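You operate a simulated robot arm through the tools that you are given. There is no shell and no other tool. Be economical: measure what you need, move in short steps, check, and stop when the job is done.

You run a simulated robot arm. Do the job below in one go: nothing can be reset, and whatever is moved stays where it is left.

## Task
Clear the mist off the green vent with the tube heater on HIGH.
Fine: dry hands; orange plug into the GLASS socket, then switch on. The tube can reach 45 C at most, lay nothing on it. After, dial to OFF and switch off.

The check looks at the end state, three seconds after you hand in, the way a careful person would. Anything else that was tipped, shoved, dropped, spilled or broken makes it a failure.

## Robot
A 7-joint arm with a two-finger parallel gripper, fixed in place. Base frame: the origin is at the foot of the arm, x ahead of it, y to its left, z up. Lengths are in mm, angles in degrees, forces in N, time in s.
With the tool pointing down near the work surface it reaches from about 320 to 740 mm from the base axis. Its first joint turns from -115.0 to 115.0 degrees. Payload 3.91 kg.
The TCP is the grasp point between the finger pads, 30 mm short of the fingertips. In the tool frame z runs along the fingers and y along their closing line. Largest opening 110 mm; finger width 20, thickness 10; the body of the gripper, 48 by 112 mm, starts 55 mm behind the TCP.
Orientation is that of the tool frame in the base frame, as a unit quaternion [w, x, y, z]. With the fingers straight down and closing along the base's y, the tool's x points along the base's -x, its y along +y and its z along -z.

## Interface
- The arm moves only by the tool nudge_tool. Its argument "rows" is a list of rows, each a list of 7 numbers: the closure, from 0 (fully open) to 1 (shut), then the shift along the base's x, y, z in units of 250 mm (1.0 is 250 mm), then the turn, a rotation vector about the base's x, y, z in units of 120 degrees (1.0 is 120 degrees). In form: [[fingers, tx, ty, tz, rx, ry, rz], ...]. A call has 1 to 8 rows; each row is the pose to reach, as a shift and turn from the pose commanded when the call began. A call with a number of a shift or a turn outside -1 to 1 is refused whole. Rows are played at 5 a second. More than 50 mm and 8.6 degrees between two rows, or a gripper value outside its range, and nothing of the call is played. Where a pose cannot be reached the arm comes as near as it can. A force on the tool above 70 N (or 10 N above the force at the start of the call, whichever is more), or a blocked arm, ends the call early, and 0.2 s more pass. Each finger travels about 108 mm/s and halts on what it meets, pressing with about 39 N; the grip force reading is that of the motor and also rises with nothing between the fingers. The clock runs only during rows and for 0.2 s after the last one: add rows that repeat a pose to give the fingers time. The reply holds the time, the measured pose of the TCP, the force on the tool along the base axes, the opening and the grip force, in the units named above and with some noise.
- Cameras (640 x 400 px; columns grow to the right, rows downward): "scene" is fixed at [50.6, -650, 1702.5]; the picture's right is [0.48, -0.88, 0.00], its down [-0.63, -0.35, -0.70] and it looks along [0.61, 0.34, -0.72] (base axes); focal length 245 px, centre (320, 200). "wrist" rides on the gripper at [-36, 0, -57] in the tool frame; the picture's right is [0.00, -1.00, 0.00], its down [0.97, 0.00, -0.24] and it looks along [0.24, 0.00, 0.97] (tool axes); focal length 218 px, centre (320, 200). There is no depth. A picture from a camera that has moved, and an enlarged one, comes with that camera's place and axes in the base frame and with its lens.
- get_image(camera): a new picture of that camera. It takes no simulated time.
- raise_lower(by): slides the trunk up (or, below 0, down) by that many mm; the arm rides with it, the base frame stays. It gives what a move gives, with no picture.
- inspect(camera, box): a new picture of the part [left, top, right, bottom] of that camera's present view, enlarged. It takes no simulated time.
- hand_in(): hands the job in; it is judged then, once.

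Go step by step. Nothing tells you positions but the pictures and the camera data: compare them with the known pose of the tool, close in by small moves and look again before you grip or let go. The budget is 120 turns and 76 pictures, counting those below and the enlarged ones. Unless the task says otherwise, let go and move clear before handing in, and close with one line.

The tools are called after ">>>" as a command line: name --pt "numbers of a row" for each row, then --argument value for the rest, lists and objects as JSON in quotes. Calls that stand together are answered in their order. nudge_tool: Moves the arm, as the interface text tells. Its arguments: {"type":"object","properties":{"rows":{"type":"array"}},"required":["rows"]} The other tools are called the same way: raise_lower (by) slides the trunk up or down; get_image (camera) takes a picture; inspect (camera, box) takes an enlarged picture of a part of a camera's view; hand_in () hands the job in.

At the start:

```text
time_s: 0.0
position: [212.7, -294.9, 1313.4]
ee_rot: [0.0, -0.001, 1.0, 0.0]
contact_force: [0.0, -0.1, 0.2]
width: 110.1
gripper_force: 0.0
trunk travel left (down, up): [-925.0, 65.0]
```

scene: 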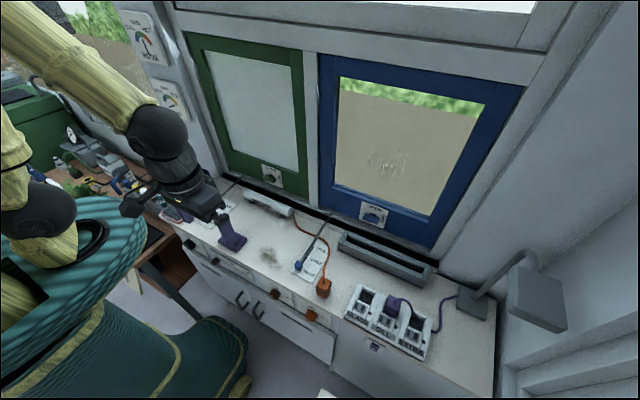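
wrist: 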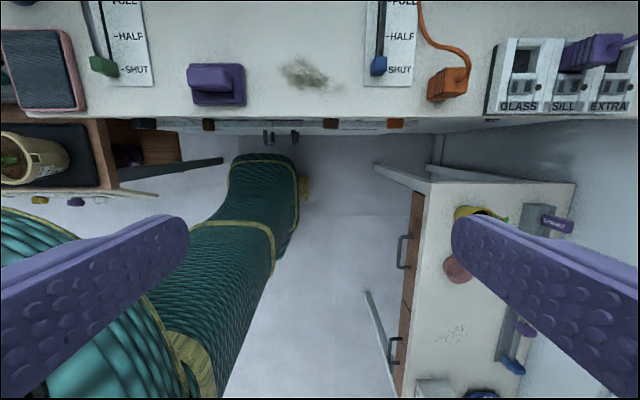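

I see a counter with two windows (green frame misted, blue clear), a tube heater with an orange cord, a socket block and some levers. First I'll enlarge the details.

>>> inspect --camera "scene" --box '[220, 160, 380, 310]'

>>> inspect --camera "scene" --box '[330, 220, 490, 370]'

>>> inspect --camera "scene" --box '[110, 0, 320, 200]'

>>> inspect --camera "wrist" --box '[360, 0, 640, 130]'

>>> inspect --camera "wrist" --box '[0, 0, 360, 230]'

```text
2.67 times, centred on (300, 235) of scene
camera zoom: at [50.6, -650.0, 1702.5], right [0.48, -0.88, 0.0], down [-0.63, -0.35, -0.7], along [0.61, 0.34, -0.72], focal length 652 px, centre (373, 107)
```

zoom: 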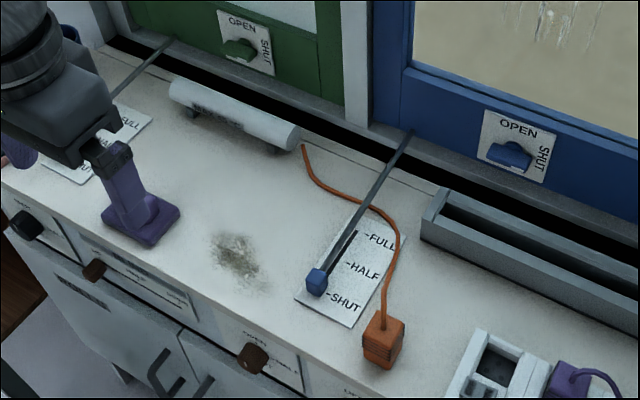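

```text
2.67 times, centred on (410, 295) of scene
camera zoom: at [50.6, -650.0, 1702.5], right [0.48, -0.88, 0.0], down [-0.63, -0.35, -0.7], along [0.61, 0.34, -0.72], focal length 652 px, centre (80, -53)
```

zoom: 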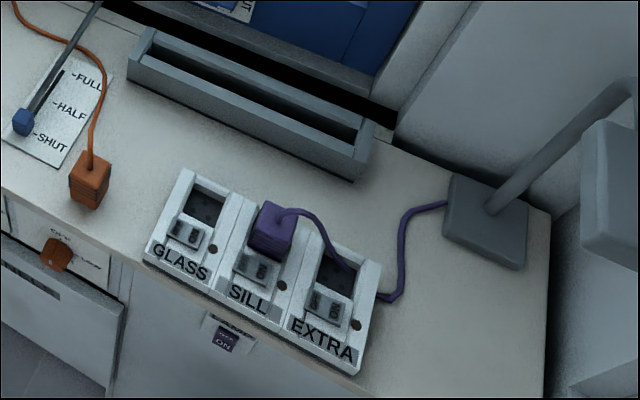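

```text
2.00 times, centred on (215, 100) of scene
camera zoom: at [50.6, -650.0, 1702.5], right [0.48, -0.88, 0.0], down [-0.63, -0.35, -0.7], along [0.61, 0.34, -0.72], focal length 489 px, centre (530, 400)
```

zoom: 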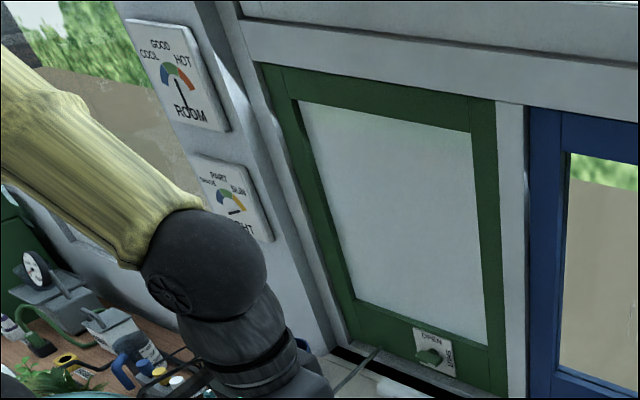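

```text
2.29 times, centred on (500, 65) of wrist
camera zoom: at [249.2, -294.0, 1371.4], right [0.0, -1.0, 0.0], down [-0.97, 0.0, 0.24], along [-0.24, 0.0, -0.97], focal length 499 px, centre (-91, 509)
```

zoom: 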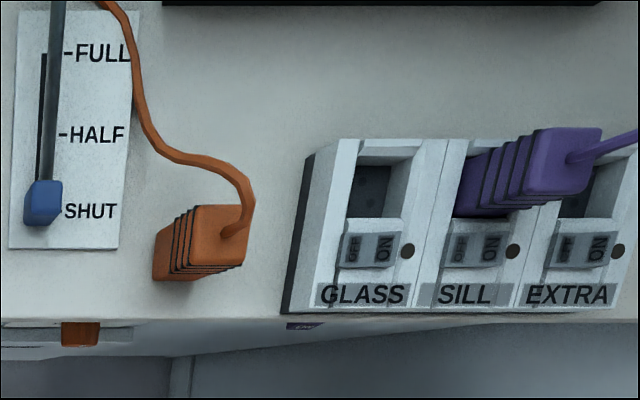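

```text
1.74 times, centred on (180, 115) of wrist
camera zoom: at [249.2, -294.0, 1371.4], right [0.0, -1.0, 0.0], down [-0.97, 0.0, 0.24], along [-0.24, 0.0, -0.97], focal length 380 px, centre (564, 348)
```

zoom: 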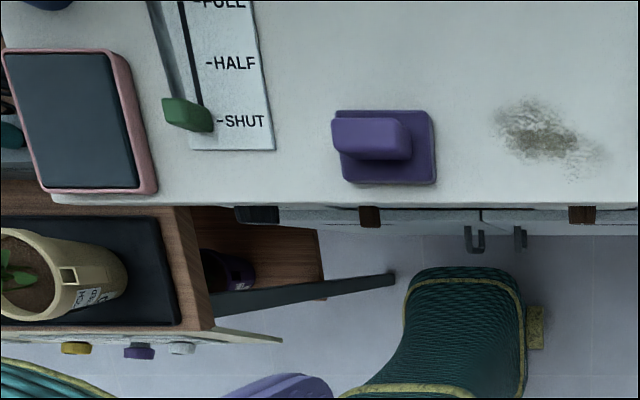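

The orange plug lies at about (345,-500), the socket block is to its right, and there are dials on the counter's front face. I'll tilt the tool forward and move right for a better view of the front labels.

>>> nudge_tool --pt "0 0 -0.08 0 0 -0.045 0" --pt "0 0 -0.16 0 0 -0.09 0" --pt "0 0 -0.24 0 0 -0.135 0" --pt "0 0 -0.32 0 0 -0.18 0" --pt "0 0 -0.4 0 0 -0.225 0" --pt "0 0 -0.48 0 0 -0.27 0" --pt "0 0 -0.56 0 0 -0.315 0" --pt "0 0 -0.64 0 0 -0.36 0"

>>> get_image --camera "wrist"

```text
time_s: 1.8
position: [211.4, -455.2, 1313.3]
ee_rot: [0.368, -0.002, 0.93, 0.001]
contact_force: [-0.1, 0.1, -0.5]
width: 110.3
gripper_force: 0.1
trunk travel left (down, up): [-925.0, 65.0]
```

```text
68 pictures are left
camera wrist: at [199.5, -455.0, 1379.9], right [0.0, -1.0, 0.0], down [-0.87, 0.0, -0.49], along [0.49, 0.0, -0.87], focal length 218 px, centre (320, 200)
```

wrist: 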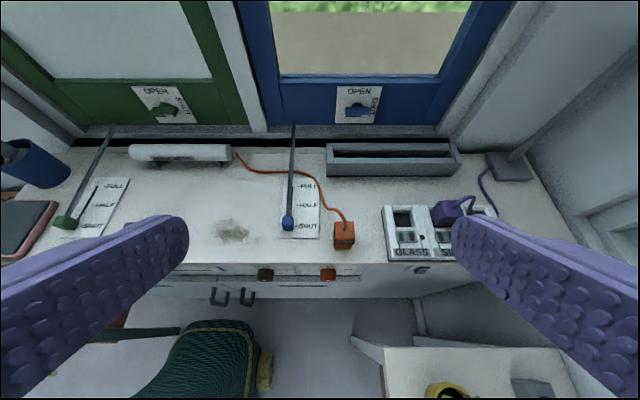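

This view is clear. I'll enlarge the front dials, the sockets and the vent controls.

>>> inspect --camera "wrist" --box '[230, 210, 390, 310]'

>>> inspect --camera "wrist" --box '[320, 180, 480, 280]'

>>> inspect --camera "wrist" --box '[40, 80, 260, 250]'

```text
4.00 times, centred on (310, 260) of wrist
camera zoom: at [199.5, -455.0, 1379.9], right [0.0, -1.0, 0.0], down [-0.87, 0.0, -0.49], along [0.49, 0.0, -0.87], focal length 873 px, centre (360, -40)
```

zoom: 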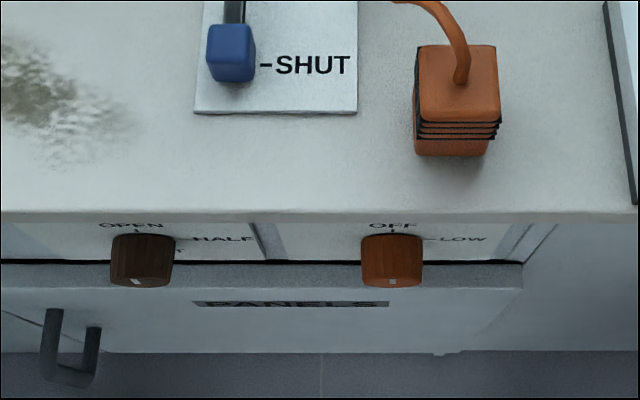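

```text
4.00 times, centred on (400, 230) of wrist
camera zoom: at [199.5, -455.0, 1379.9], right [0.0, -1.0, 0.0], down [-0.87, 0.0, -0.49], along [0.49, 0.0, -0.87], focal length 873 px, centre (0, 80)
```

zoom: 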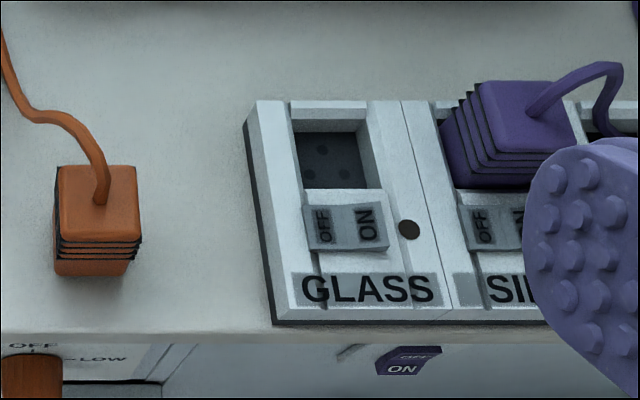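

```text
2.35 times, centred on (150, 165) of wrist
camera zoom: at [199.5, -455.0, 1379.9], right [0.0, -1.0, 0.0], down [-0.87, 0.0, -0.49], along [0.49, 0.0, -0.87], focal length 514 px, centre (720, 282)
```

zoom: 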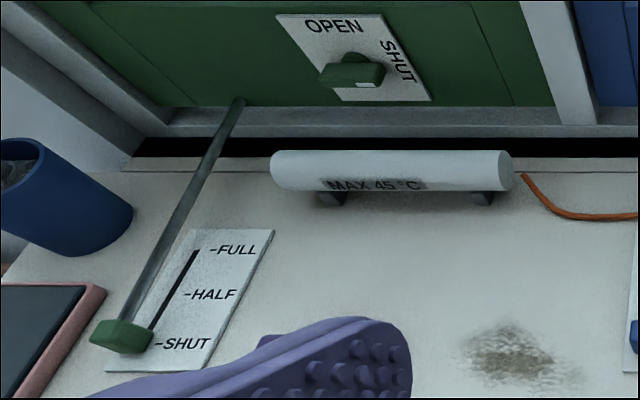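

The orange knob's labels are OFF at the top and LOW at the right, and the plug stands upright near (349,-500) with its top at z≈1008. I'll move above it, pointing straight down.

>>> nudge_tool --pt "0 0.05 -0.022 -0.05 0 0.045 0" --pt "0 0.12 -0.045 -0.1 0 0.09 0" --pt "0 0.19 -0.067 -0.16 0 0.135 0" --pt "0 0.26 -0.09 -0.22 0 0.18 0" --pt "0 0.33 -0.112 -0.28 0 0.225 0" --pt "0 0.4 -0.135 -0.34 0 0.27 0" --pt "0 0.47 -0.157 -0.4 0 0.315 0" --pt "0 0.545 -0.18 -0.48 0 0.36 0"

>>> get_image --camera "wrist"

>>> get_image --camera "scene"

```text
time_s: 3.6
position: [350.2, -499.2, 1192.4]
ee_rot: [-0.001, 0.0, 1.0, 0.0]
contact_force: [0.1, 0.0, 0.5]
width: 109.6
gripper_force: 0.1
trunk travel left (down, up): [-925.0, 65.0]
```

```text
64 pictures are left
camera wrist: at [387.5, -498.3, 1250.5], right [0.0, -1.0, 0.0], down [-0.97, 0.0, 0.24], along [-0.24, 0.0, -0.97], focal length 218 px, centre (320, 200)
```

wrist: 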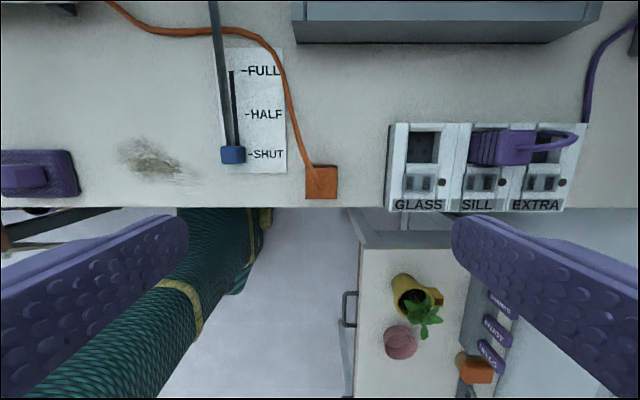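

```text
63 pictures are left
```

scene: 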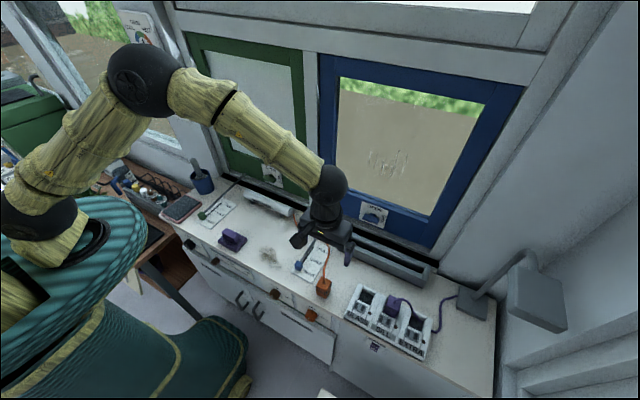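

The plug is centred under the tool. I'll take close-ups of the sockets, the plug and the cart before descending.

>>> inspect --camera "wrist" --box '[290, 115, 450, 215]'

>>> inspect --camera "wrist" --box '[370, 110, 600, 220]'

>>> inspect --camera "wrist" --box '[360, 250, 540, 400]'

```text
4.00 times, centred on (370, 165) of wrist
camera zoom: at [387.5, -498.3, 1250.5], right [0.0, -1.0, 0.0], down [-0.97, 0.0, 0.24], along [-0.24, 0.0, -0.97], focal length 873 px, centre (120, 340)
```

zoom: 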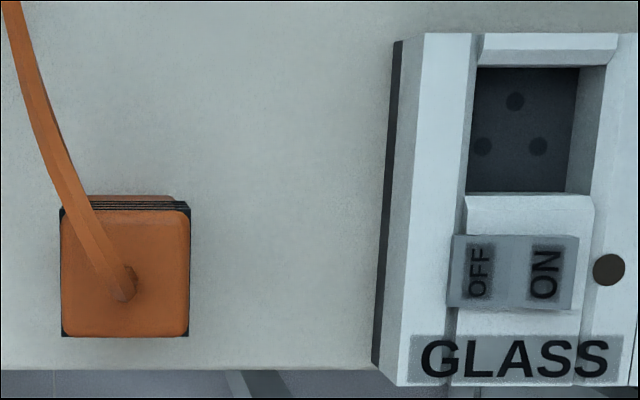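

```text
2.78 times, centred on (485, 165) of wrist
camera zoom: at [387.5, -498.3, 1250.5], right [0.0, -1.0, 0.0], down [-0.97, 0.0, 0.24], along [-0.24, 0.0, -0.97], focal length 607 px, centre (-139, 297)
```

zoom: 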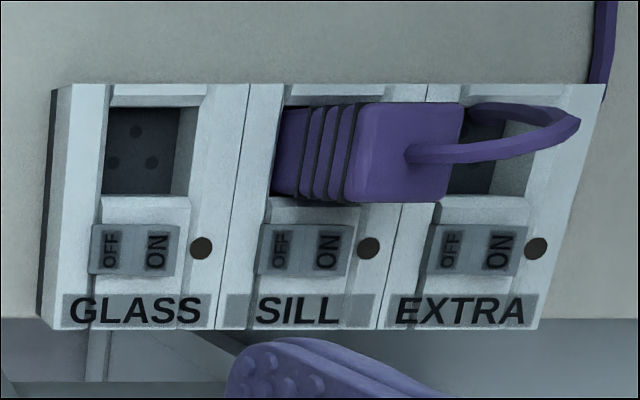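

```text
2.67 times, centred on (450, 325) of wrist
camera zoom: at [387.5, -498.3, 1250.5], right [0.0, -1.0, 0.0], down [-0.97, 0.0, 0.24], along [-0.24, 0.0, -0.97], focal length 582 px, centre (-27, -133)
```

zoom: 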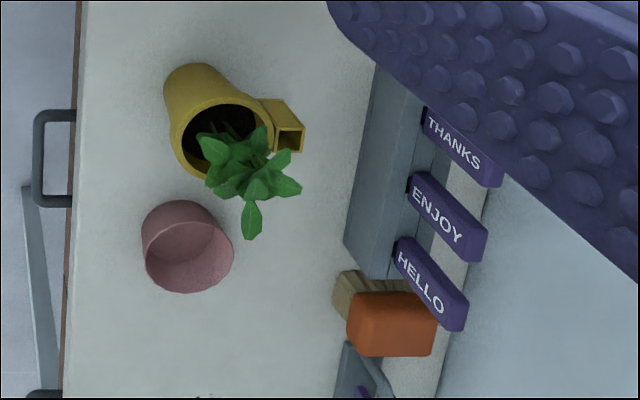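

The socket well is at about (385,-623), and the seated purple plug's top is at z≈1016. I'll go down around the orange plug and grip its upper 20 mm only, so the fingertips stay clear of the socket rim.

>>> nudge_tool --pt "0 0 0 -0.1 0 0 0" --pt "0 0 0 -0.2 0 0 0" --pt "0 0 0 -0.3 0 0 0" --pt "0 0 0 -0.4 0 0 0" --pt "0 0 0 -0.5 0 0 0" --pt "0 0 0 -0.6 0 0 0" --pt "0 0 0 -0.7 0 0 0"

>>> get_image --camera "wrist"

>>> inspect --camera "scene" --box '[260, 210, 440, 370]'

```text
time_s: 5.2
position: [350.6, -500.2, 1018.0]
ee_rot: [0.0, -0.001, 1.0, -0.001]
contact_force: [0.8, 0.5, 0.4]
width: 109.8
gripper_force: 0.0
trunk travel left (down, up): [-925.0, 65.0]
```

```text
59 pictures are left
camera wrist: at [387.1, -499.9, 1076.3], right [0.0, -1.0, 0.0], down [-0.97, 0.0, 0.24], along [-0.24, 0.0, -0.97], focal length 218 px, centre (320, 200)
```

wrist: 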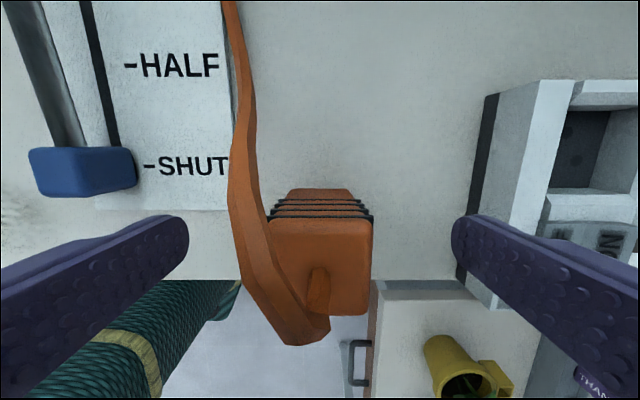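

```text
2.50 times, centred on (350, 290) of scene
camera zoom: at [50.6, -650.0, 1702.5], right [0.48, -0.88, 0.0], down [-0.63, -0.35, -0.7], along [0.61, 0.34, -0.72], focal length 611 px, centre (245, -25)
```

zoom: 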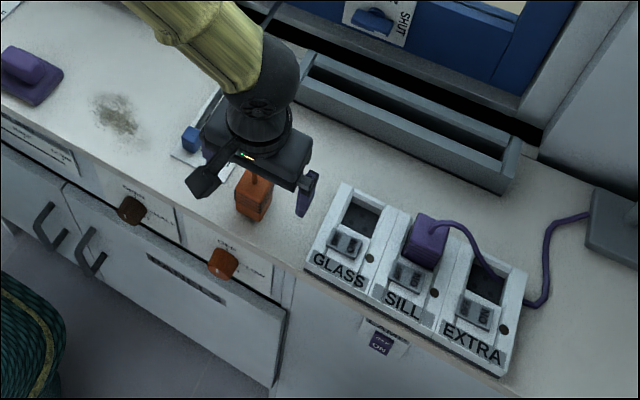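

The plug is between the fingers, with its cord looping above and slightly to the left. I'll close on it.

>>> nudge_tool --pt "0.4 -0.01 -0.006 0 0 0 0" --pt "0.6 -0.01 -0.006 0 0 0 0" --pt "1 -0.01 -0.006 0 0 0 0" --pt "1 -0.01 -0.006 0 0 0 0"

>>> get_image --camera "wrist"

```text
time_s: 6.2
position: [348.4, -501.7, 1019.2]
ee_rot: [0.0, -0.001, 1.0, 0.0]
contact_force: [0.0, 0.2, 0.5]
width: 35.0
gripper_force: 38.6
trunk travel left (down, up): [-925.0, 65.0]
```

```text
57 pictures are left
camera wrist: at [384.3, -500.5, 1077.0], right [0.0, -1.0, 0.0], down [-0.97, 0.0, 0.24], along [-0.24, 0.0, -0.97], focal length 218 px, centre (320, 200)
```

wrist: 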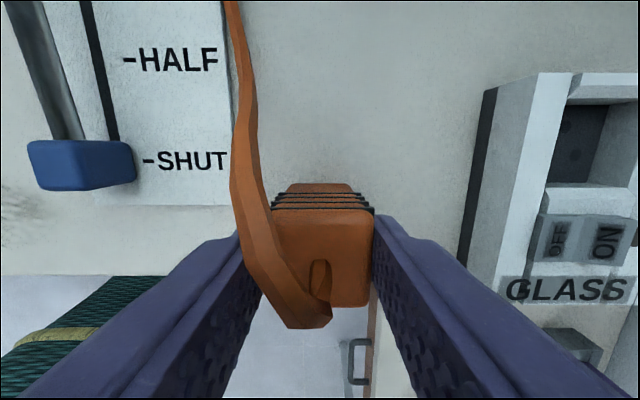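

Gripped at 35 mm. I'll lift 90 mm and look.

>>> nudge_tool --pt "1 0 0 0.06 0 0 0" --pt "1 0 0 0.14 0 0 0" --pt "1 0 0 0.22 0 0 0" --pt "1 0 0 0.29 0 0 0" --pt "1 0 0 0.36 0 0 0"

>>> inspect --camera "scene" --box '[270, 200, 450, 360]'

>>> get_image --camera "wrist"

```text
time_s: 7.4
position: [346.4, -501.3, 1108.8]
ee_rot: [0.001, -0.001, 1.0, 0.0]
contact_force: [0.6, 1.4, -1.2]
width: 34.9
gripper_force: 38.7
trunk travel left (down, up): [-925.0, 65.0]
```

```text
2.50 times, centred on (360, 280) of scene
camera zoom: at [50.6, -650.0, 1702.5], right [0.48, -0.88, 0.0], down [-0.63, -0.35, -0.7], along [0.61, 0.34, -0.72], focal length 611 px, centre (220, 0)
```

zoom: 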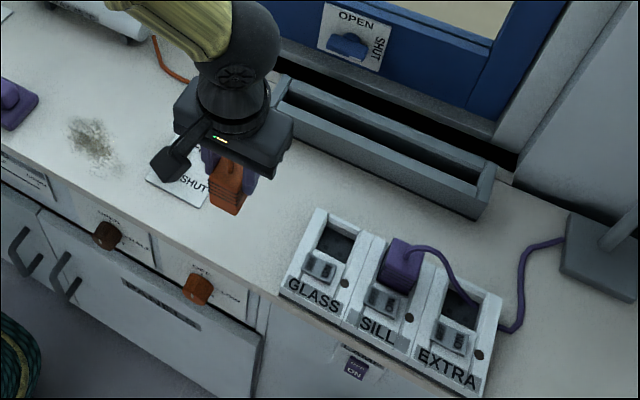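

```text
55 pictures are left
camera wrist: at [382.3, -500.5, 1167.0], right [0.0, -1.0, 0.0], down [-0.97, 0.0, 0.24], along [-0.24, 0.0, -0.97], focal length 218 px, centre (320, 200)
```

wrist: 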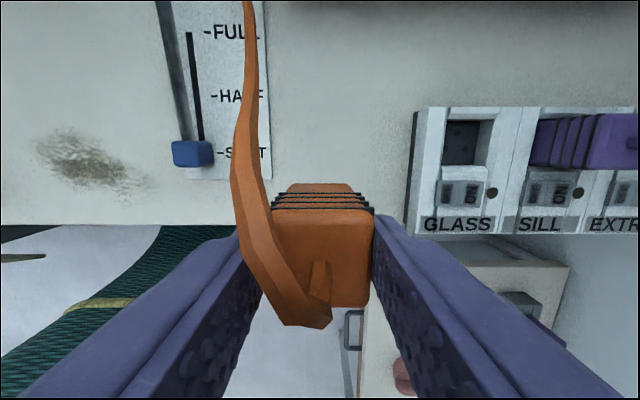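

>>> inspect --camera "wrist" --box '[400, 90, 640, 240]'

```text
2.67 times, centred on (520, 165) of wrist
camera zoom: at [382.3, -500.5, 1167.0], right [0.0, -1.0, 0.0], down [-0.97, 0.0, 0.24], along [-0.24, 0.0, -0.97], focal length 582 px, centre (-213, 293)
```

zoom: 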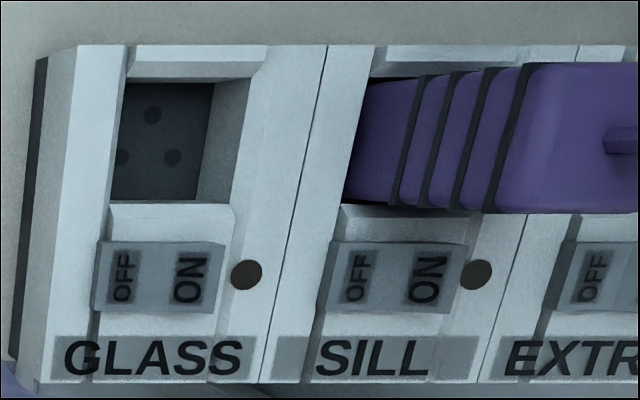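

The GLASS well floor is centred at about (385,-627), roughly 40 mm wide, with its floor at z≈955. I'll carry the plug above it.

>>> nudge_tool --pt "1 0.03 -0.1 0 0 0 0" --pt "1 0.06 -0.2 0 0 0 0" --pt "1 0.09 -0.3 0 0 0 0" --pt "1 0.125 -0.4 0 0 0 0" --pt "1 0.158 -0.5016 0 0 0 0" --pt "1 0.158 -0.5016 -0.08 0 0 0" --pt "1 0.158 -0.5016 -0.08 0 0 0"

>>> get_image --camera "wrist"

>>> inspect --camera "scene" --box '[320, 220, 460, 360]'

```text
time_s: 9.0
position: [387.1, -623.5, 1088.3]
ee_rot: [-0.001, -0.001, 1.0, 0.001]
contact_force: [-0.3, 0.2, -0.2]
width: 34.7
gripper_force: 38.8
out of reach, approached as far as the arm can: row 6, 7
trunk travel left (down, up): [-925.0, 65.0]
```

```text
53 pictures are left
camera wrist: at [422.7, -623.0, 1146.3], right [0.0, -1.0, 0.0], down [-0.97, 0.0, 0.24], along [-0.24, 0.0, -0.97], focal length 218 px, centre (320, 200)
```

wrist: 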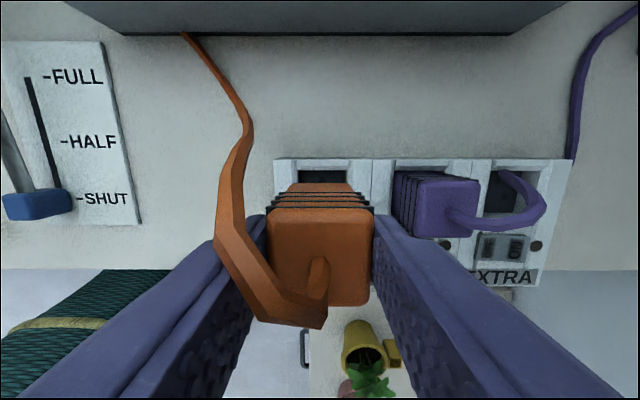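

```text
2.86 times, centred on (390, 290) of scene
camera zoom: at [50.6, -650.0, 1702.5], right [0.48, -0.88, 0.0], down [-0.63, -0.35, -0.7], along [0.61, 0.34, -0.72], focal length 699 px, centre (120, -57)
```

zoom: 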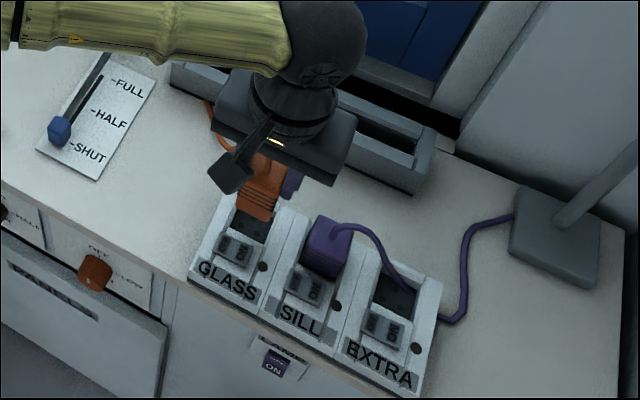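

That spot is at the edge of reach from this trunk height. I'll back off, raise the tool and lower the trunk so the shoulder sits lower.

>>> nudge_tool --pt "1 0 0.06 0.08 0 0 0" --pt "1 -0.02 0.12 0.2 0 0 0" --pt "1 -0.04 0.18 0.32 0 0 0" --pt "1 -0.06 0.24 0.44 0 0 0" --pt "1 -0.08 0.24 0.56 0 0 0" --pt "1 -0.08 0.24 0.56 0 0 0"

>>> raise_lower --by -130

>>> get_image --camera "scene"

```text
time_s: 10.4
position: [366.2, -563.8, 1228.8]
ee_rot: [0.0, 0.0, 1.0, 0.001]
contact_force: [0.4, -0.1, -0.2]
width: 34.9
gripper_force: 38.8
trunk travel left (down, up): [-925.0, 65.0]
```

```text
time_s: 12.0
position: [366.9, -564.1, 1099.5]
ee_rot: [0.0, -0.001, 1.0, 0.0]
contact_force: [0.1, 0.1, -1.0]
width: 35.0
gripper_force: 39.1
trunk travel left (down, up): [-795.0, 195.0]
```

```text
51 pictures are left
```

scene: 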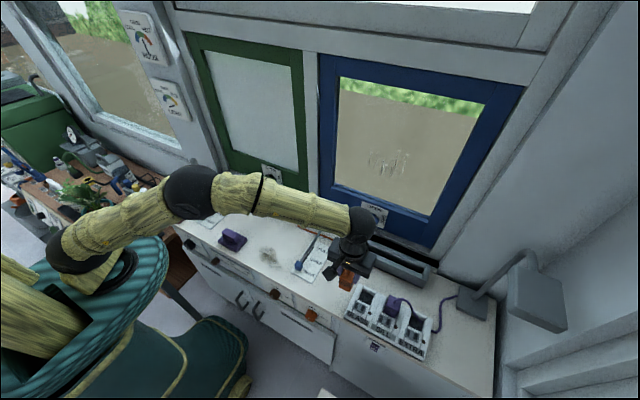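

Now I'll move back over the well with more reach.

>>> nudge_tool --pt "1 0.02 -0.06 0 0 0 0" --pt "1 0.04 -0.12 0 0 0 0" --pt "1 0.06 -0.19 0 0 0 0" --pt "1 0.079 -0.252 0 0 0 0" --pt "1 0.079 -0.252 -0.08 0 0 0" --pt "1 0.079 -0.252 -0.12 0 0 0" --pt "1 0.079 -0.252 -0.12 0 0 0"

>>> get_image --camera "wrist"

>>> inspect --camera "scene" --box '[320, 240, 440, 360]'

```text
time_s: 13.6
position: [385.0, -622.0, 1066.7]
ee_rot: [-0.001, -0.001, 1.0, -0.001]
contact_force: [0.6, -0.4, 0.3]
width: 35.1
gripper_force: 38.6
out of reach, approached as far as the arm can: row 4, 5, 6, 7
trunk travel left (down, up): [-795.0, 195.0]
```

```text
50 pictures are left
camera wrist: at [421.4, -621.3, 1124.7], right [0.0, -1.0, 0.0], down [-0.97, 0.0, 0.24], along [-0.24, 0.0, -0.97], focal length 218 px, centre (320, 200)
```

wrist: 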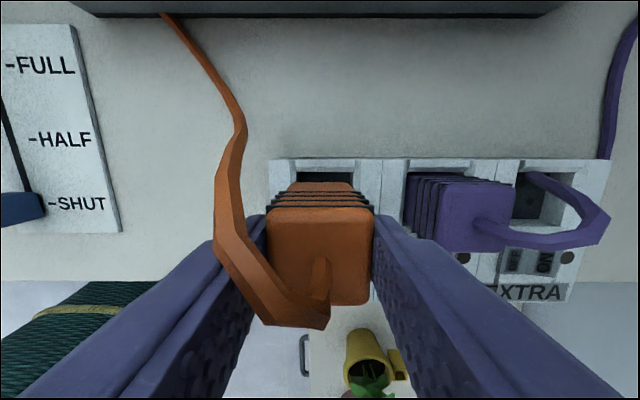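

```text
3.33 times, centred on (380, 300) of scene
camera zoom: at [50.6, -650.0, 1702.5], right [0.48, -0.88, 0.0], down [-0.63, -0.35, -0.7], along [0.61, 0.34, -0.72], focal length 815 px, centre (120, -133)
```

zoom: 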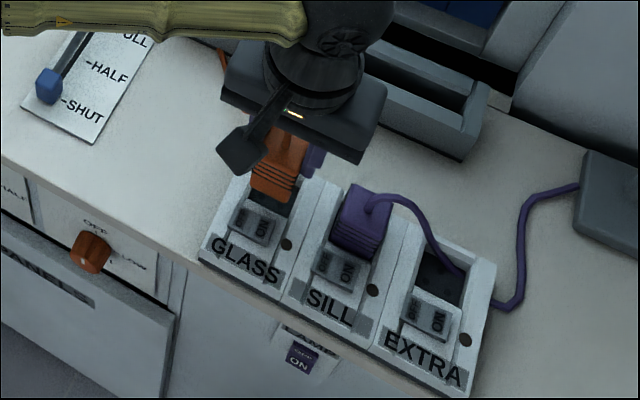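

Reach seems best at a mid trunk height. I'll raise the trunk a bit, align with the arm there, and do the final descent with the trunk.

>>> raise_lower --by 57

>>> nudge_tool --pt "1 0 0 -0.08 0 0 0" --pt "1 0 0 -0.16 0 0 0" --pt "1 0 0 -0.2 0 0 0" --pt "1 0 -0.016 -0.2 0 0 0" --pt "1 0 -0.016 -0.2 0 0 0"

```text
time_s: 14.6
position: [384.6, -622.9, 1124.0]
ee_rot: [0.0, -0.001, 1.0, 0.0]
contact_force: [-0.3, 0.1, -0.7]
width: 34.7
gripper_force: 38.5
trunk travel left (down, up): [-852.0, 138.0]
```

```text
time_s: 15.8
position: [384.8, -624.0, 1074.5]
ee_rot: [0.0, 0.0, 1.0, 0.0]
contact_force: [-0.1, 0.2, -0.4]
width: 34.5
gripper_force: 39.0
trunk travel left (down, up): [-852.0, 138.0]
```

>>> nudge_tool --pt "1 0 -0.008 0 0 0 0" --pt "1 0 -0.008 0 0 0 0"

>>> inspect --camera "wrist" --box '[240, 130, 560, 330]'

>>> inspect --camera "scene" --box '[330, 250, 430, 350]'

```text
time_s: 16.4
position: [385.5, -625.1, 1074.2]
ee_rot: [0.0, -0.001, 1.0, -0.001]
contact_force: [0.2, 0.1, -1.2]
width: 34.8
gripper_force: 38.7
trunk travel left (down, up): [-852.0, 138.0]
```

```text
2.00 times, centred on (400, 230) of wrist
camera zoom: at [421.7, -624.5, 1131.4], right [0.0, -1.0, 0.0], down [-0.97, 0.0, 0.24], along [-0.24, 0.0, -0.97], focal length 436 px, centre (160, 140)
```

zoom: 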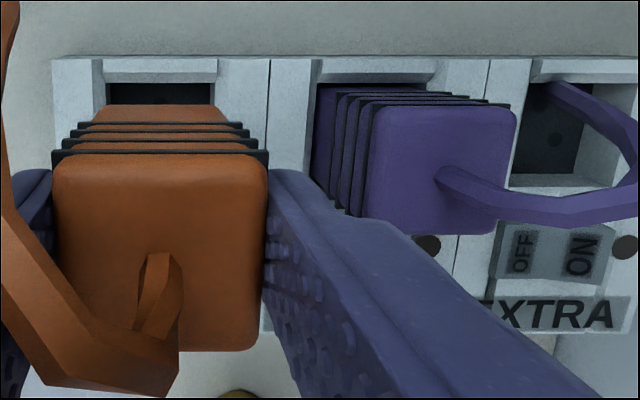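

```text
4.00 times, centred on (380, 300) of scene
camera zoom: at [50.6, -650.0, 1702.5], right [0.48, -0.88, 0.0], down [-0.63, -0.35, -0.7], along [0.61, 0.34, -0.72], focal length 978 px, centre (80, -200)
```

zoom: 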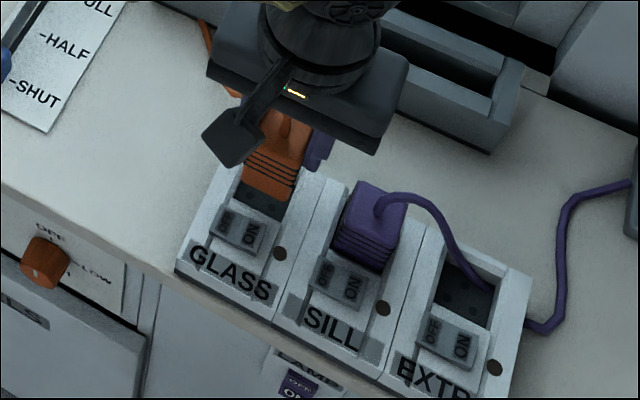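

The plug and well line up to within about 1.5 mm. I'll shift slightly right and lower with the trunk in steps.

>>> nudge_tool --pt "1 0 -0.007 0 0 0 0" --pt "1 0 -0.007 0 0 0 0"

>>> raise_lower --by -34

>>> inspect --camera "scene" --box '[330, 250, 430, 350]'

>>> inspect --camera "wrist" --box '[240, 130, 560, 330]'

```text
time_s: 17.0
position: [383.6, -625.4, 1074.5]
ee_rot: [0.0, -0.001, 1.0, 0.0]
contact_force: [-0.8, 0.5, 0.1]
width: 35.1
gripper_force: 39.6
out of reach, approached as far as the arm can: row 1, 2
trunk travel left (down, up): [-852.0, 138.0]
```

```text
time_s: 17.7
position: [384.6, -625.4, 1040.0]
ee_rot: [0.001, 0.0, 1.0, 0.001]
contact_force: [3.3, -0.1, -1.8]
width: 35.0
gripper_force: 38.7
trunk travel left (down, up): [-818.0, 172.0]
```

```text
4.00 times, centred on (380, 300) of scene
camera zoom: at [50.6, -650.0, 1702.5], right [0.48, -0.88, 0.0], down [-0.63, -0.35, -0.7], along [0.61, 0.34, -0.72], focal length 978 px, centre (80, -200)
```

zoom: 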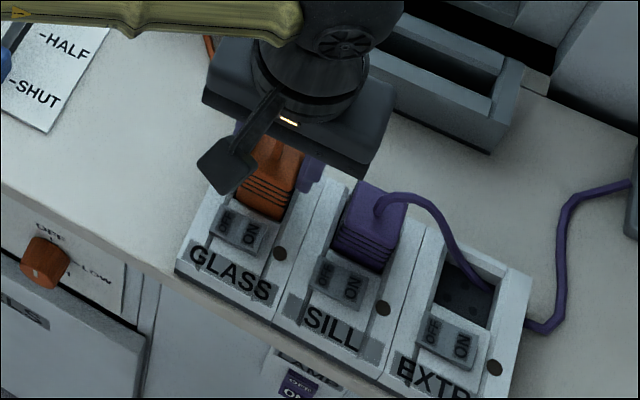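

```text
2.00 times, centred on (400, 230) of wrist
camera zoom: at [421.0, -625.0, 1097.7], right [0.0, -1.0, 0.0], down [-0.97, 0.0, 0.24], along [-0.24, 0.0, -0.97], focal length 436 px, centre (160, 140)
```

zoom: 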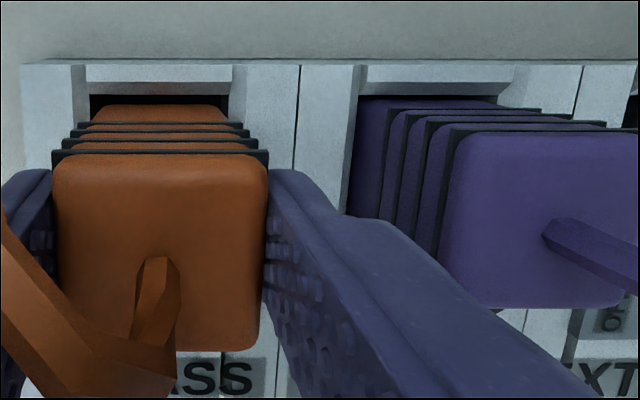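

It's entering the well. I'll keep lowering.

>>> raise_lower --by -9

>>> raise_lower --by -6

>>> inspect --camera "scene" --box '[330, 250, 430, 350]'

```text
time_s: 18.3
position: [384.4, -624.1, 1032.3]
ee_rot: [0.0, -0.001, 1.0, 0.0]
contact_force: [5.4, -1.0, 0.4]
width: 34.7
gripper_force: 39.0
trunk travel left (down, up): [-809.0, 181.0]
```

```text
time_s: 18.9
position: [384.4, -625.4, 1029.8]
ee_rot: [0.001, -0.001, 1.0, -0.003]
contact_force: [7.5, -1.7, 19.6]
width: 34.6
gripper_force: 38.9
trunk travel left (down, up): [-803.0, 187.0]
```

```text
4.00 times, centred on (380, 300) of scene
camera zoom: at [50.6, -650.0, 1702.5], right [0.48, -0.88, 0.0], down [-0.63, -0.35, -0.7], along [0.61, 0.34, -0.72], focal length 978 px, centre (80, -200)
```

zoom: 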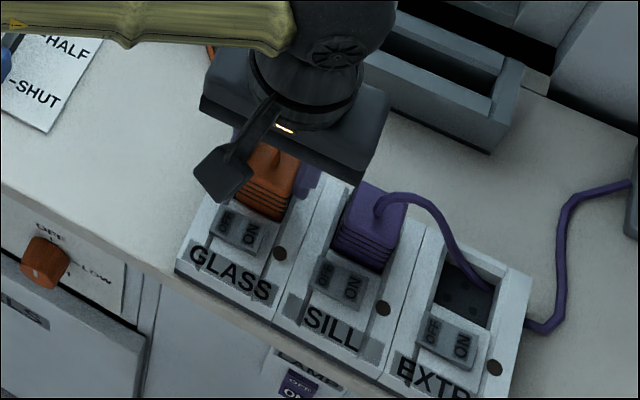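

It has made contact at TCP z≈1030 with a push in +x, so it's rubbing the front wall. I'll shift +x slightly and press further.

>>> nudge_tool --pt "1 0.006 0 0.008 0 0 0" --pt "1 0.008 0 0.008 0 0 0" --pt "1 0.008 0 0 0 0 0"

>>> raise_lower --by -3

>>> inspect --camera "wrist" --box '[240, 130, 560, 330]'

```text
time_s: 19.7
position: [384.7, -624.6, 1029.2]
ee_rot: [0.001, 0.0, 1.0, -0.003]
contact_force: [5.0, -8.1, 26.6]
width: 34.8
gripper_force: 38.5
trunk travel left (down, up): [-803.0, 187.0]
```

```text
time_s: 20.2
position: [384.2, -625.3, 1025.8]
ee_rot: [0.002, -0.001, 1.0, -0.004]
contact_force: [3.3, -7.7, 31.1]
width: 34.6
gripper_force: 39.4
trunk travel left (down, up): [-800.0, 190.0]
```

```text
2.00 times, centred on (400, 230) of wrist
camera zoom: at [420.4, -623.7, 1084.7], right [0.0, -1.0, 0.01], down [-0.97, 0.0, 0.24], along [-0.24, -0.01, -0.97], focal length 436 px, centre (160, 140)
```

zoom: 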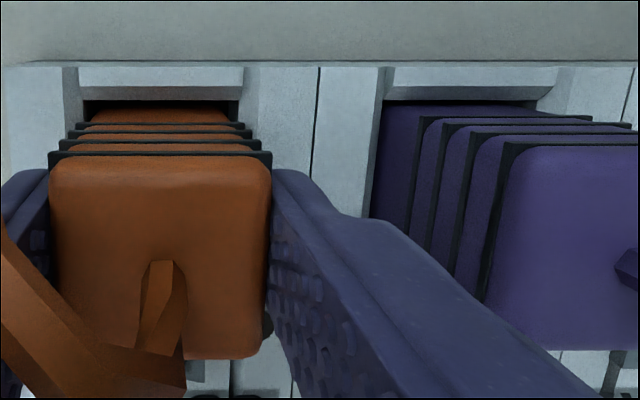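

>>> inspect --camera "wrist" --box '[250, 170, 400, 270]'

>>> inspect --camera "wrist" --box '[410, 160, 570, 260]'

```text
4.00 times, centred on (325, 220) of wrist
camera zoom: at [420.4, -623.7, 1084.7], right [0.0, -1.0, 0.01], down [-0.97, 0.0, 0.24], along [-0.24, -0.01, -0.97], focal length 873 px, centre (300, 120)
```

zoom: 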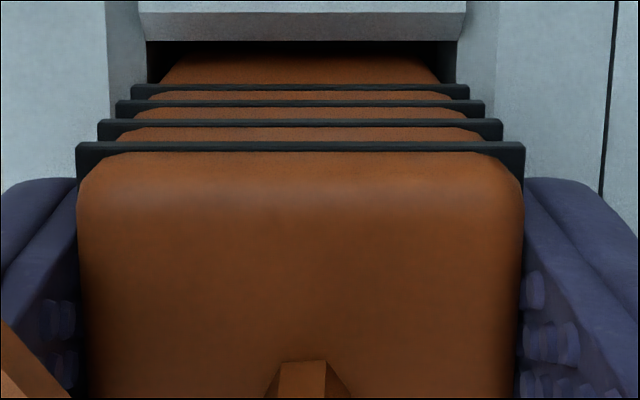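

```text
4.00 times, centred on (490, 210) of wrist
camera zoom: at [420.4, -623.7, 1084.7], right [0.0, -1.0, 0.01], down [-0.97, 0.0, 0.24], along [-0.24, -0.01, -0.97], focal length 873 px, centre (-360, 160)
```

zoom: 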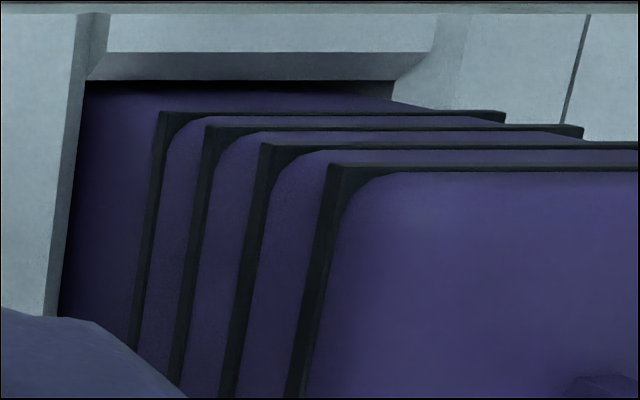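

By rib widths, the orange plug sits as deep as the purple one, so it's seated. I'll release with a limited opening (the purple plug is next door) and rise.

>>> nudge_tool --pt "0.5 0 0 0 0 0 0" --pt "0.5 0 0 0 0 0 0" --pt "0.5 0 0 0.04 0 0 0" --pt "0.5 0 0 0.12 0 0 0" --pt "0.5 0 0 0.22 0 0 0" --pt "0.5 0 0 0.36 0 0 0" --pt "0.5 0 0 0.5 0 0 0"

>>> get_image --camera "wrist"

>>> inspect --camera "scene" --box '[330, 250, 430, 350]'

```text
time_s: 21.8
position: [377.2, -611.0, 1136.3]
ee_rot: [0.0, -0.002, 1.0, 0.0]
contact_force: [0.8, 0.8, 0.2]
width: 55.2
gripper_force: 0.0
out of reach, approached as far as the arm can: row 6, 7
trunk travel left (down, up): [-800.0, 190.0]
```

```text
40 pictures are left
camera wrist: at [413.9, -610.7, 1193.8], right [0.0, -1.0, 0.0], down [-0.97, 0.0, 0.24], along [-0.24, 0.0, -0.97], focal length 218 px, centre (320, 200)
```

wrist: 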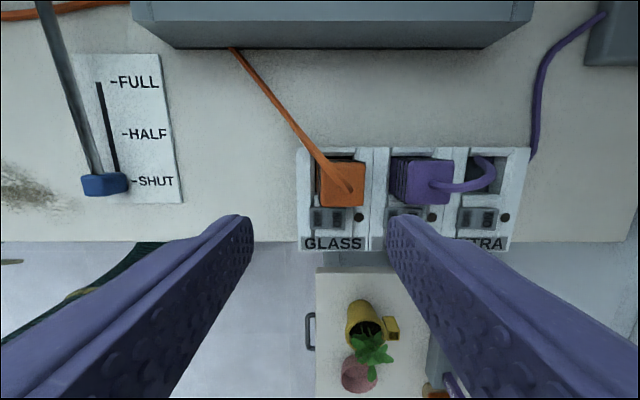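

```text
4.00 times, centred on (380, 300) of scene
camera zoom: at [50.6, -650.0, 1702.5], right [0.48, -0.88, 0.0], down [-0.63, -0.35, -0.7], along [0.61, 0.34, -0.72], focal length 978 px, centre (80, -200)
```

zoom: 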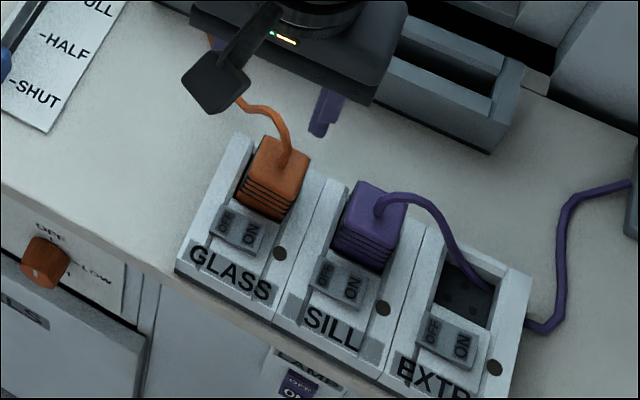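

The orange plug is seated just like the purple one. GLASS's rocker is on the OFF side, with its raised ON half at about (342,-630,987), so I'll close the fingers and go above it.

>>> nudge_tool --pt "1 -0.05 -0.03 0 0 0 0" --pt "1 -0.1 -0.06 0 0 0 0" --pt "1 -0.142 -0.076 0 0 0 0" --pt "1 -0.142 -0.076 -0.1 0 0 0" --pt "1 -0.142 -0.076 -0.2 0 0 0" --pt "1 -0.142 -0.076 -0.305 0 0 0" --pt "1 -0.142 -0.076 -0.39 0 0 0"

>>> inspect --camera "wrist" --box '[220, 120, 460, 320]'

>>> inspect --camera "scene" --box '[330, 250, 430, 350]'

```text
time_s: 23.4
position: [342.4, -630.8, 1038.1]
ee_rot: [-0.002, -0.001, 1.0, 0.0]
contact_force: [0.1, 0.1, -0.1]
width: 0.0
gripper_force: 38.2
trunk travel left (down, up): [-800.0, 190.0]
```

```text
2.00 times, centred on (340, 220) of wrist
camera zoom: at [379.6, -631.0, 1096.3], right [0.0, -1.0, 0.0], down [-0.97, 0.0, 0.24], along [-0.24, 0.0, -0.97], focal length 436 px, centre (280, 160)
```

zoom: 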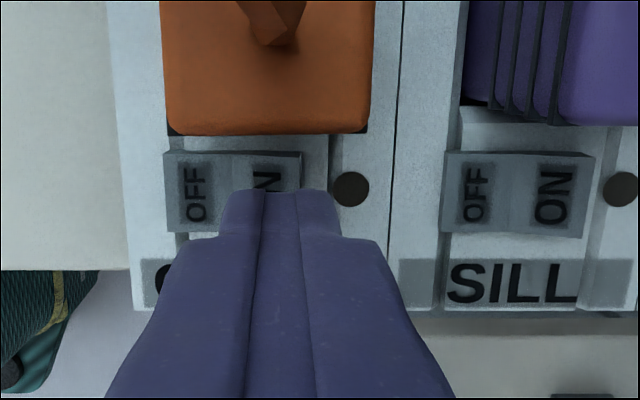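

```text
4.00 times, centred on (380, 300) of scene
camera zoom: at [50.6, -650.0, 1702.5], right [0.48, -0.88, 0.0], down [-0.63, -0.35, -0.7], along [0.61, 0.34, -0.72], focal length 978 px, centre (80, -200)
```

zoom: 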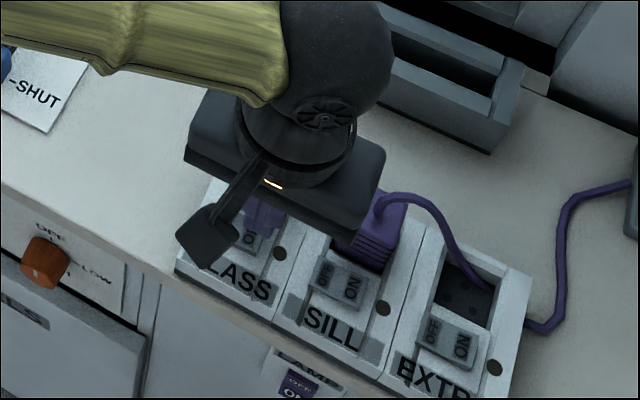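

The fingertips are over the ON half, clear of the rib. I'll press down gently.

>>> nudge_tool --pt "1 0.006 0.002 -0.04 0 0 0" --pt "1 0.006 0.002 -0.07 0 0 0" --pt "1 0.006 0.002 -0.09 0 0 0" --pt "1 0.006 0.002 -0.105 0 0 0" --pt "1 0.006 0.002 -0.115 0 0 0"

>>> inspect --camera "wrist" --box '[220, 120, 460, 320]'

```text
time_s: 24.6
position: [344.9, -629.1, 1016.6]
ee_rot: [0.002, 0.0, 1.0, -0.005]
contact_force: [4.1, -8.5, 26.5]
width: 0.3
gripper_force: 37.8
trunk travel left (down, up): [-800.0, 190.0]
```

```text
2.00 times, centred on (340, 220) of wrist
camera zoom: at [380.9, -629.6, 1073.9], right [0.0, -1.0, 0.01], down [-0.97, 0.0, 0.23], along [-0.23, -0.01, -0.97], focal length 436 px, centre (280, 160)
```

zoom: 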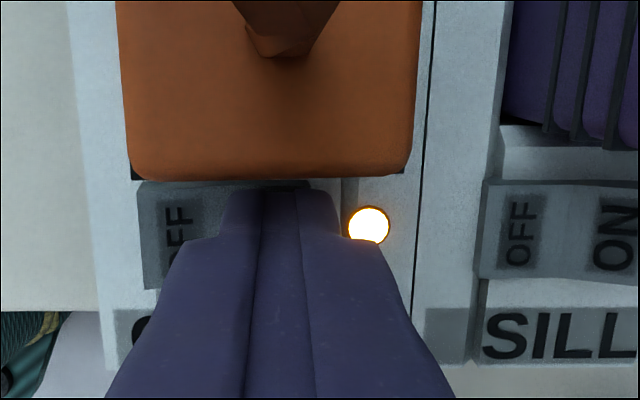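

The GLASS indicator is lit. I'll lift off and back away to look at the orange dial on the front.

>>> nudge_tool --pt "1 0 0 0.1 0 0 0" --pt "1 0 0 0.25 0 0 0" --pt "1 0 0.02 0.4 0 0 0" --pt "1 -0.08 0.12 0.5 0 0 0" --pt "1 -0.19 0.25 0.55 0 0 0" --pt "1 -0.3 0.38 0.58 0 0 0" --pt "1 -0.41 0.5 0.6 0 0 0" --pt "1 -0.52 0.6 0.6 0 0 0"

>>> nudge_tool --pt "0.3 -0.02 0 0 0 -0.07 0" --pt "0.3 -0.04 0 0 0 -0.14 0" --pt "0.3 -0.07 0 0 0 -0.21 0" --pt "0.3 -0.1 0 0 0 -0.28 0" --pt "0.3 -0.13 0 0 0 -0.35 0" --pt "0.3 -0.16 0 0 0 -0.42 0" --pt "0.3 -0.2 0 0 0 -0.49 0"

>>> get_image --camera "wrist"

>>> get_image --camera "scene"

```text
time_s: 26.4
position: [213.3, -477.6, 1159.2]
ee_rot: [0.001, -0.001, 1.0, -0.001]
contact_force: [0.1, 0.0, -0.5]
width: 0.0
gripper_force: 38.0
trunk travel left (down, up): [-800.0, 190.0]
```

```text
time_s: 28.0
position: [164.7, -480.3, 1159.1]
ee_rot: [0.492, -0.001, 0.871, -0.001]
contact_force: [-0.9, -0.4, -0.4]
width: 76.8
gripper_force: 0.1
trunk travel left (down, up): [-800.0, 190.0]
```

```text
35 pictures are left
camera wrist: at [134.4, -479.6, 1220.3], right [0.0, -1.0, 0.0], down [-0.71, 0.0, -0.71], along [0.71, 0.0, -0.71], focal length 218 px, centre (320, 200)
```

wrist: 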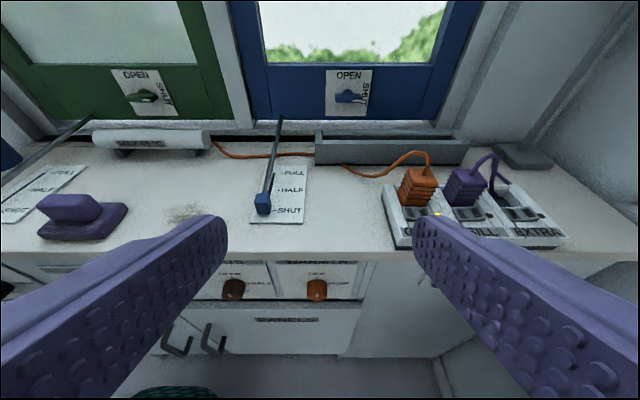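

```text
34 pictures are left
```

scene: 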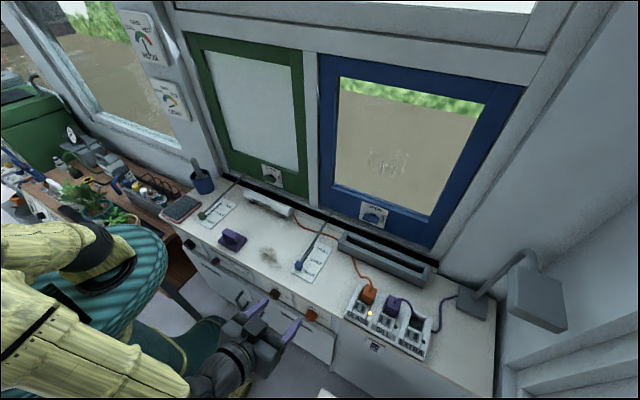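

>>> inspect --camera "wrist" --box '[260, 240, 380, 320]'

```text
5.00 times, centred on (320, 280) of wrist
camera zoom: at [134.4, -479.6, 1220.3], right [0.0, -1.0, 0.0], down [-0.71, 0.0, -0.71], along [0.71, 0.0, -0.71], focal length 1091 px, centre (320, -200)
```

zoom: 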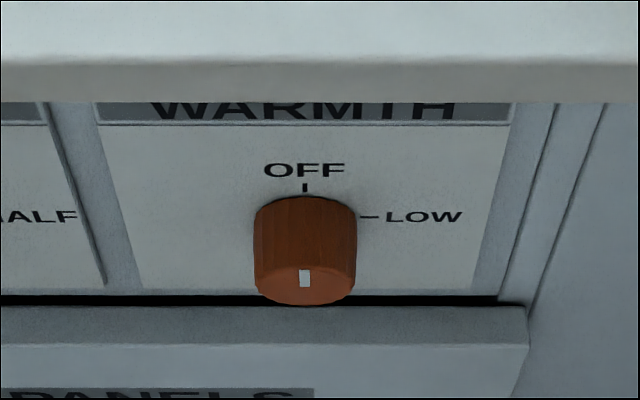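

The knob is a cylinder about 36 mm across, centred near (302,-474,815), with its mark at OFF (top). I'll lower the trunk in steps and bring the tool horizontal.

>>> raise_lower --by -150

>>> nudge_tool --pt "0.3 -0.03 0.005 0 0 -0.065 0" --pt "0.3 -0.06 0.01 0 0 -0.13 0" --pt "0.3 -0.09 0.015 0 0 -0.195 0" --pt "0.3 -0.12 0.024 0 0 -0.26 0"

>>> get_image --camera "scene"

>>> get_image --camera "wrist"

```text
time_s: 29.7
position: [165.6, -480.3, 1009.4]
ee_rot: [0.491, -0.001, 0.871, 0.0]
contact_force: [0.2, 0.1, 0.7]
width: 76.9
gripper_force: 0.0
trunk travel left (down, up): [-650.0, 340.0]
```

```text
time_s: 30.7
position: [135.3, -473.2, 1009.0]
ee_rot: [0.708, 0.0, 0.706, 0.0]
contact_force: [-0.5, 0.2, 0.5]
width: 77.0
gripper_force: 0.0
trunk travel left (down, up): [-650.0, 340.0]
```

```text
32 pictures are left
```

scene: 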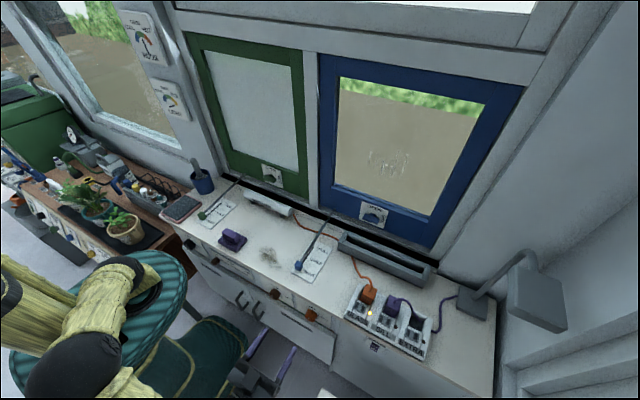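

```text
31 pictures are left
camera wrist: at [78.4, -473.1, 1045.3], right [0.0, -1.0, 0.0], down [-0.24, 0.0, -0.97], along [0.97, 0.0, -0.24], focal length 218 px, centre (320, 200)
```

wrist: 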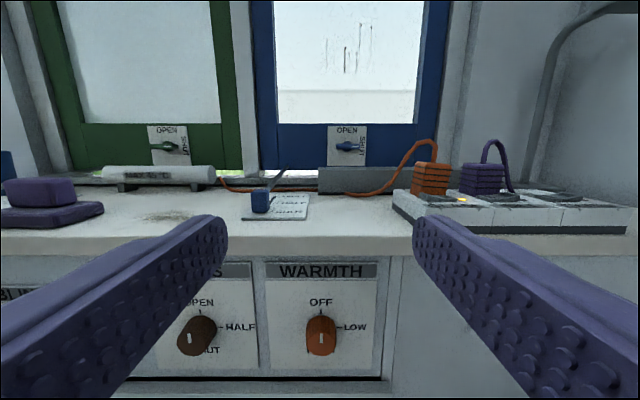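

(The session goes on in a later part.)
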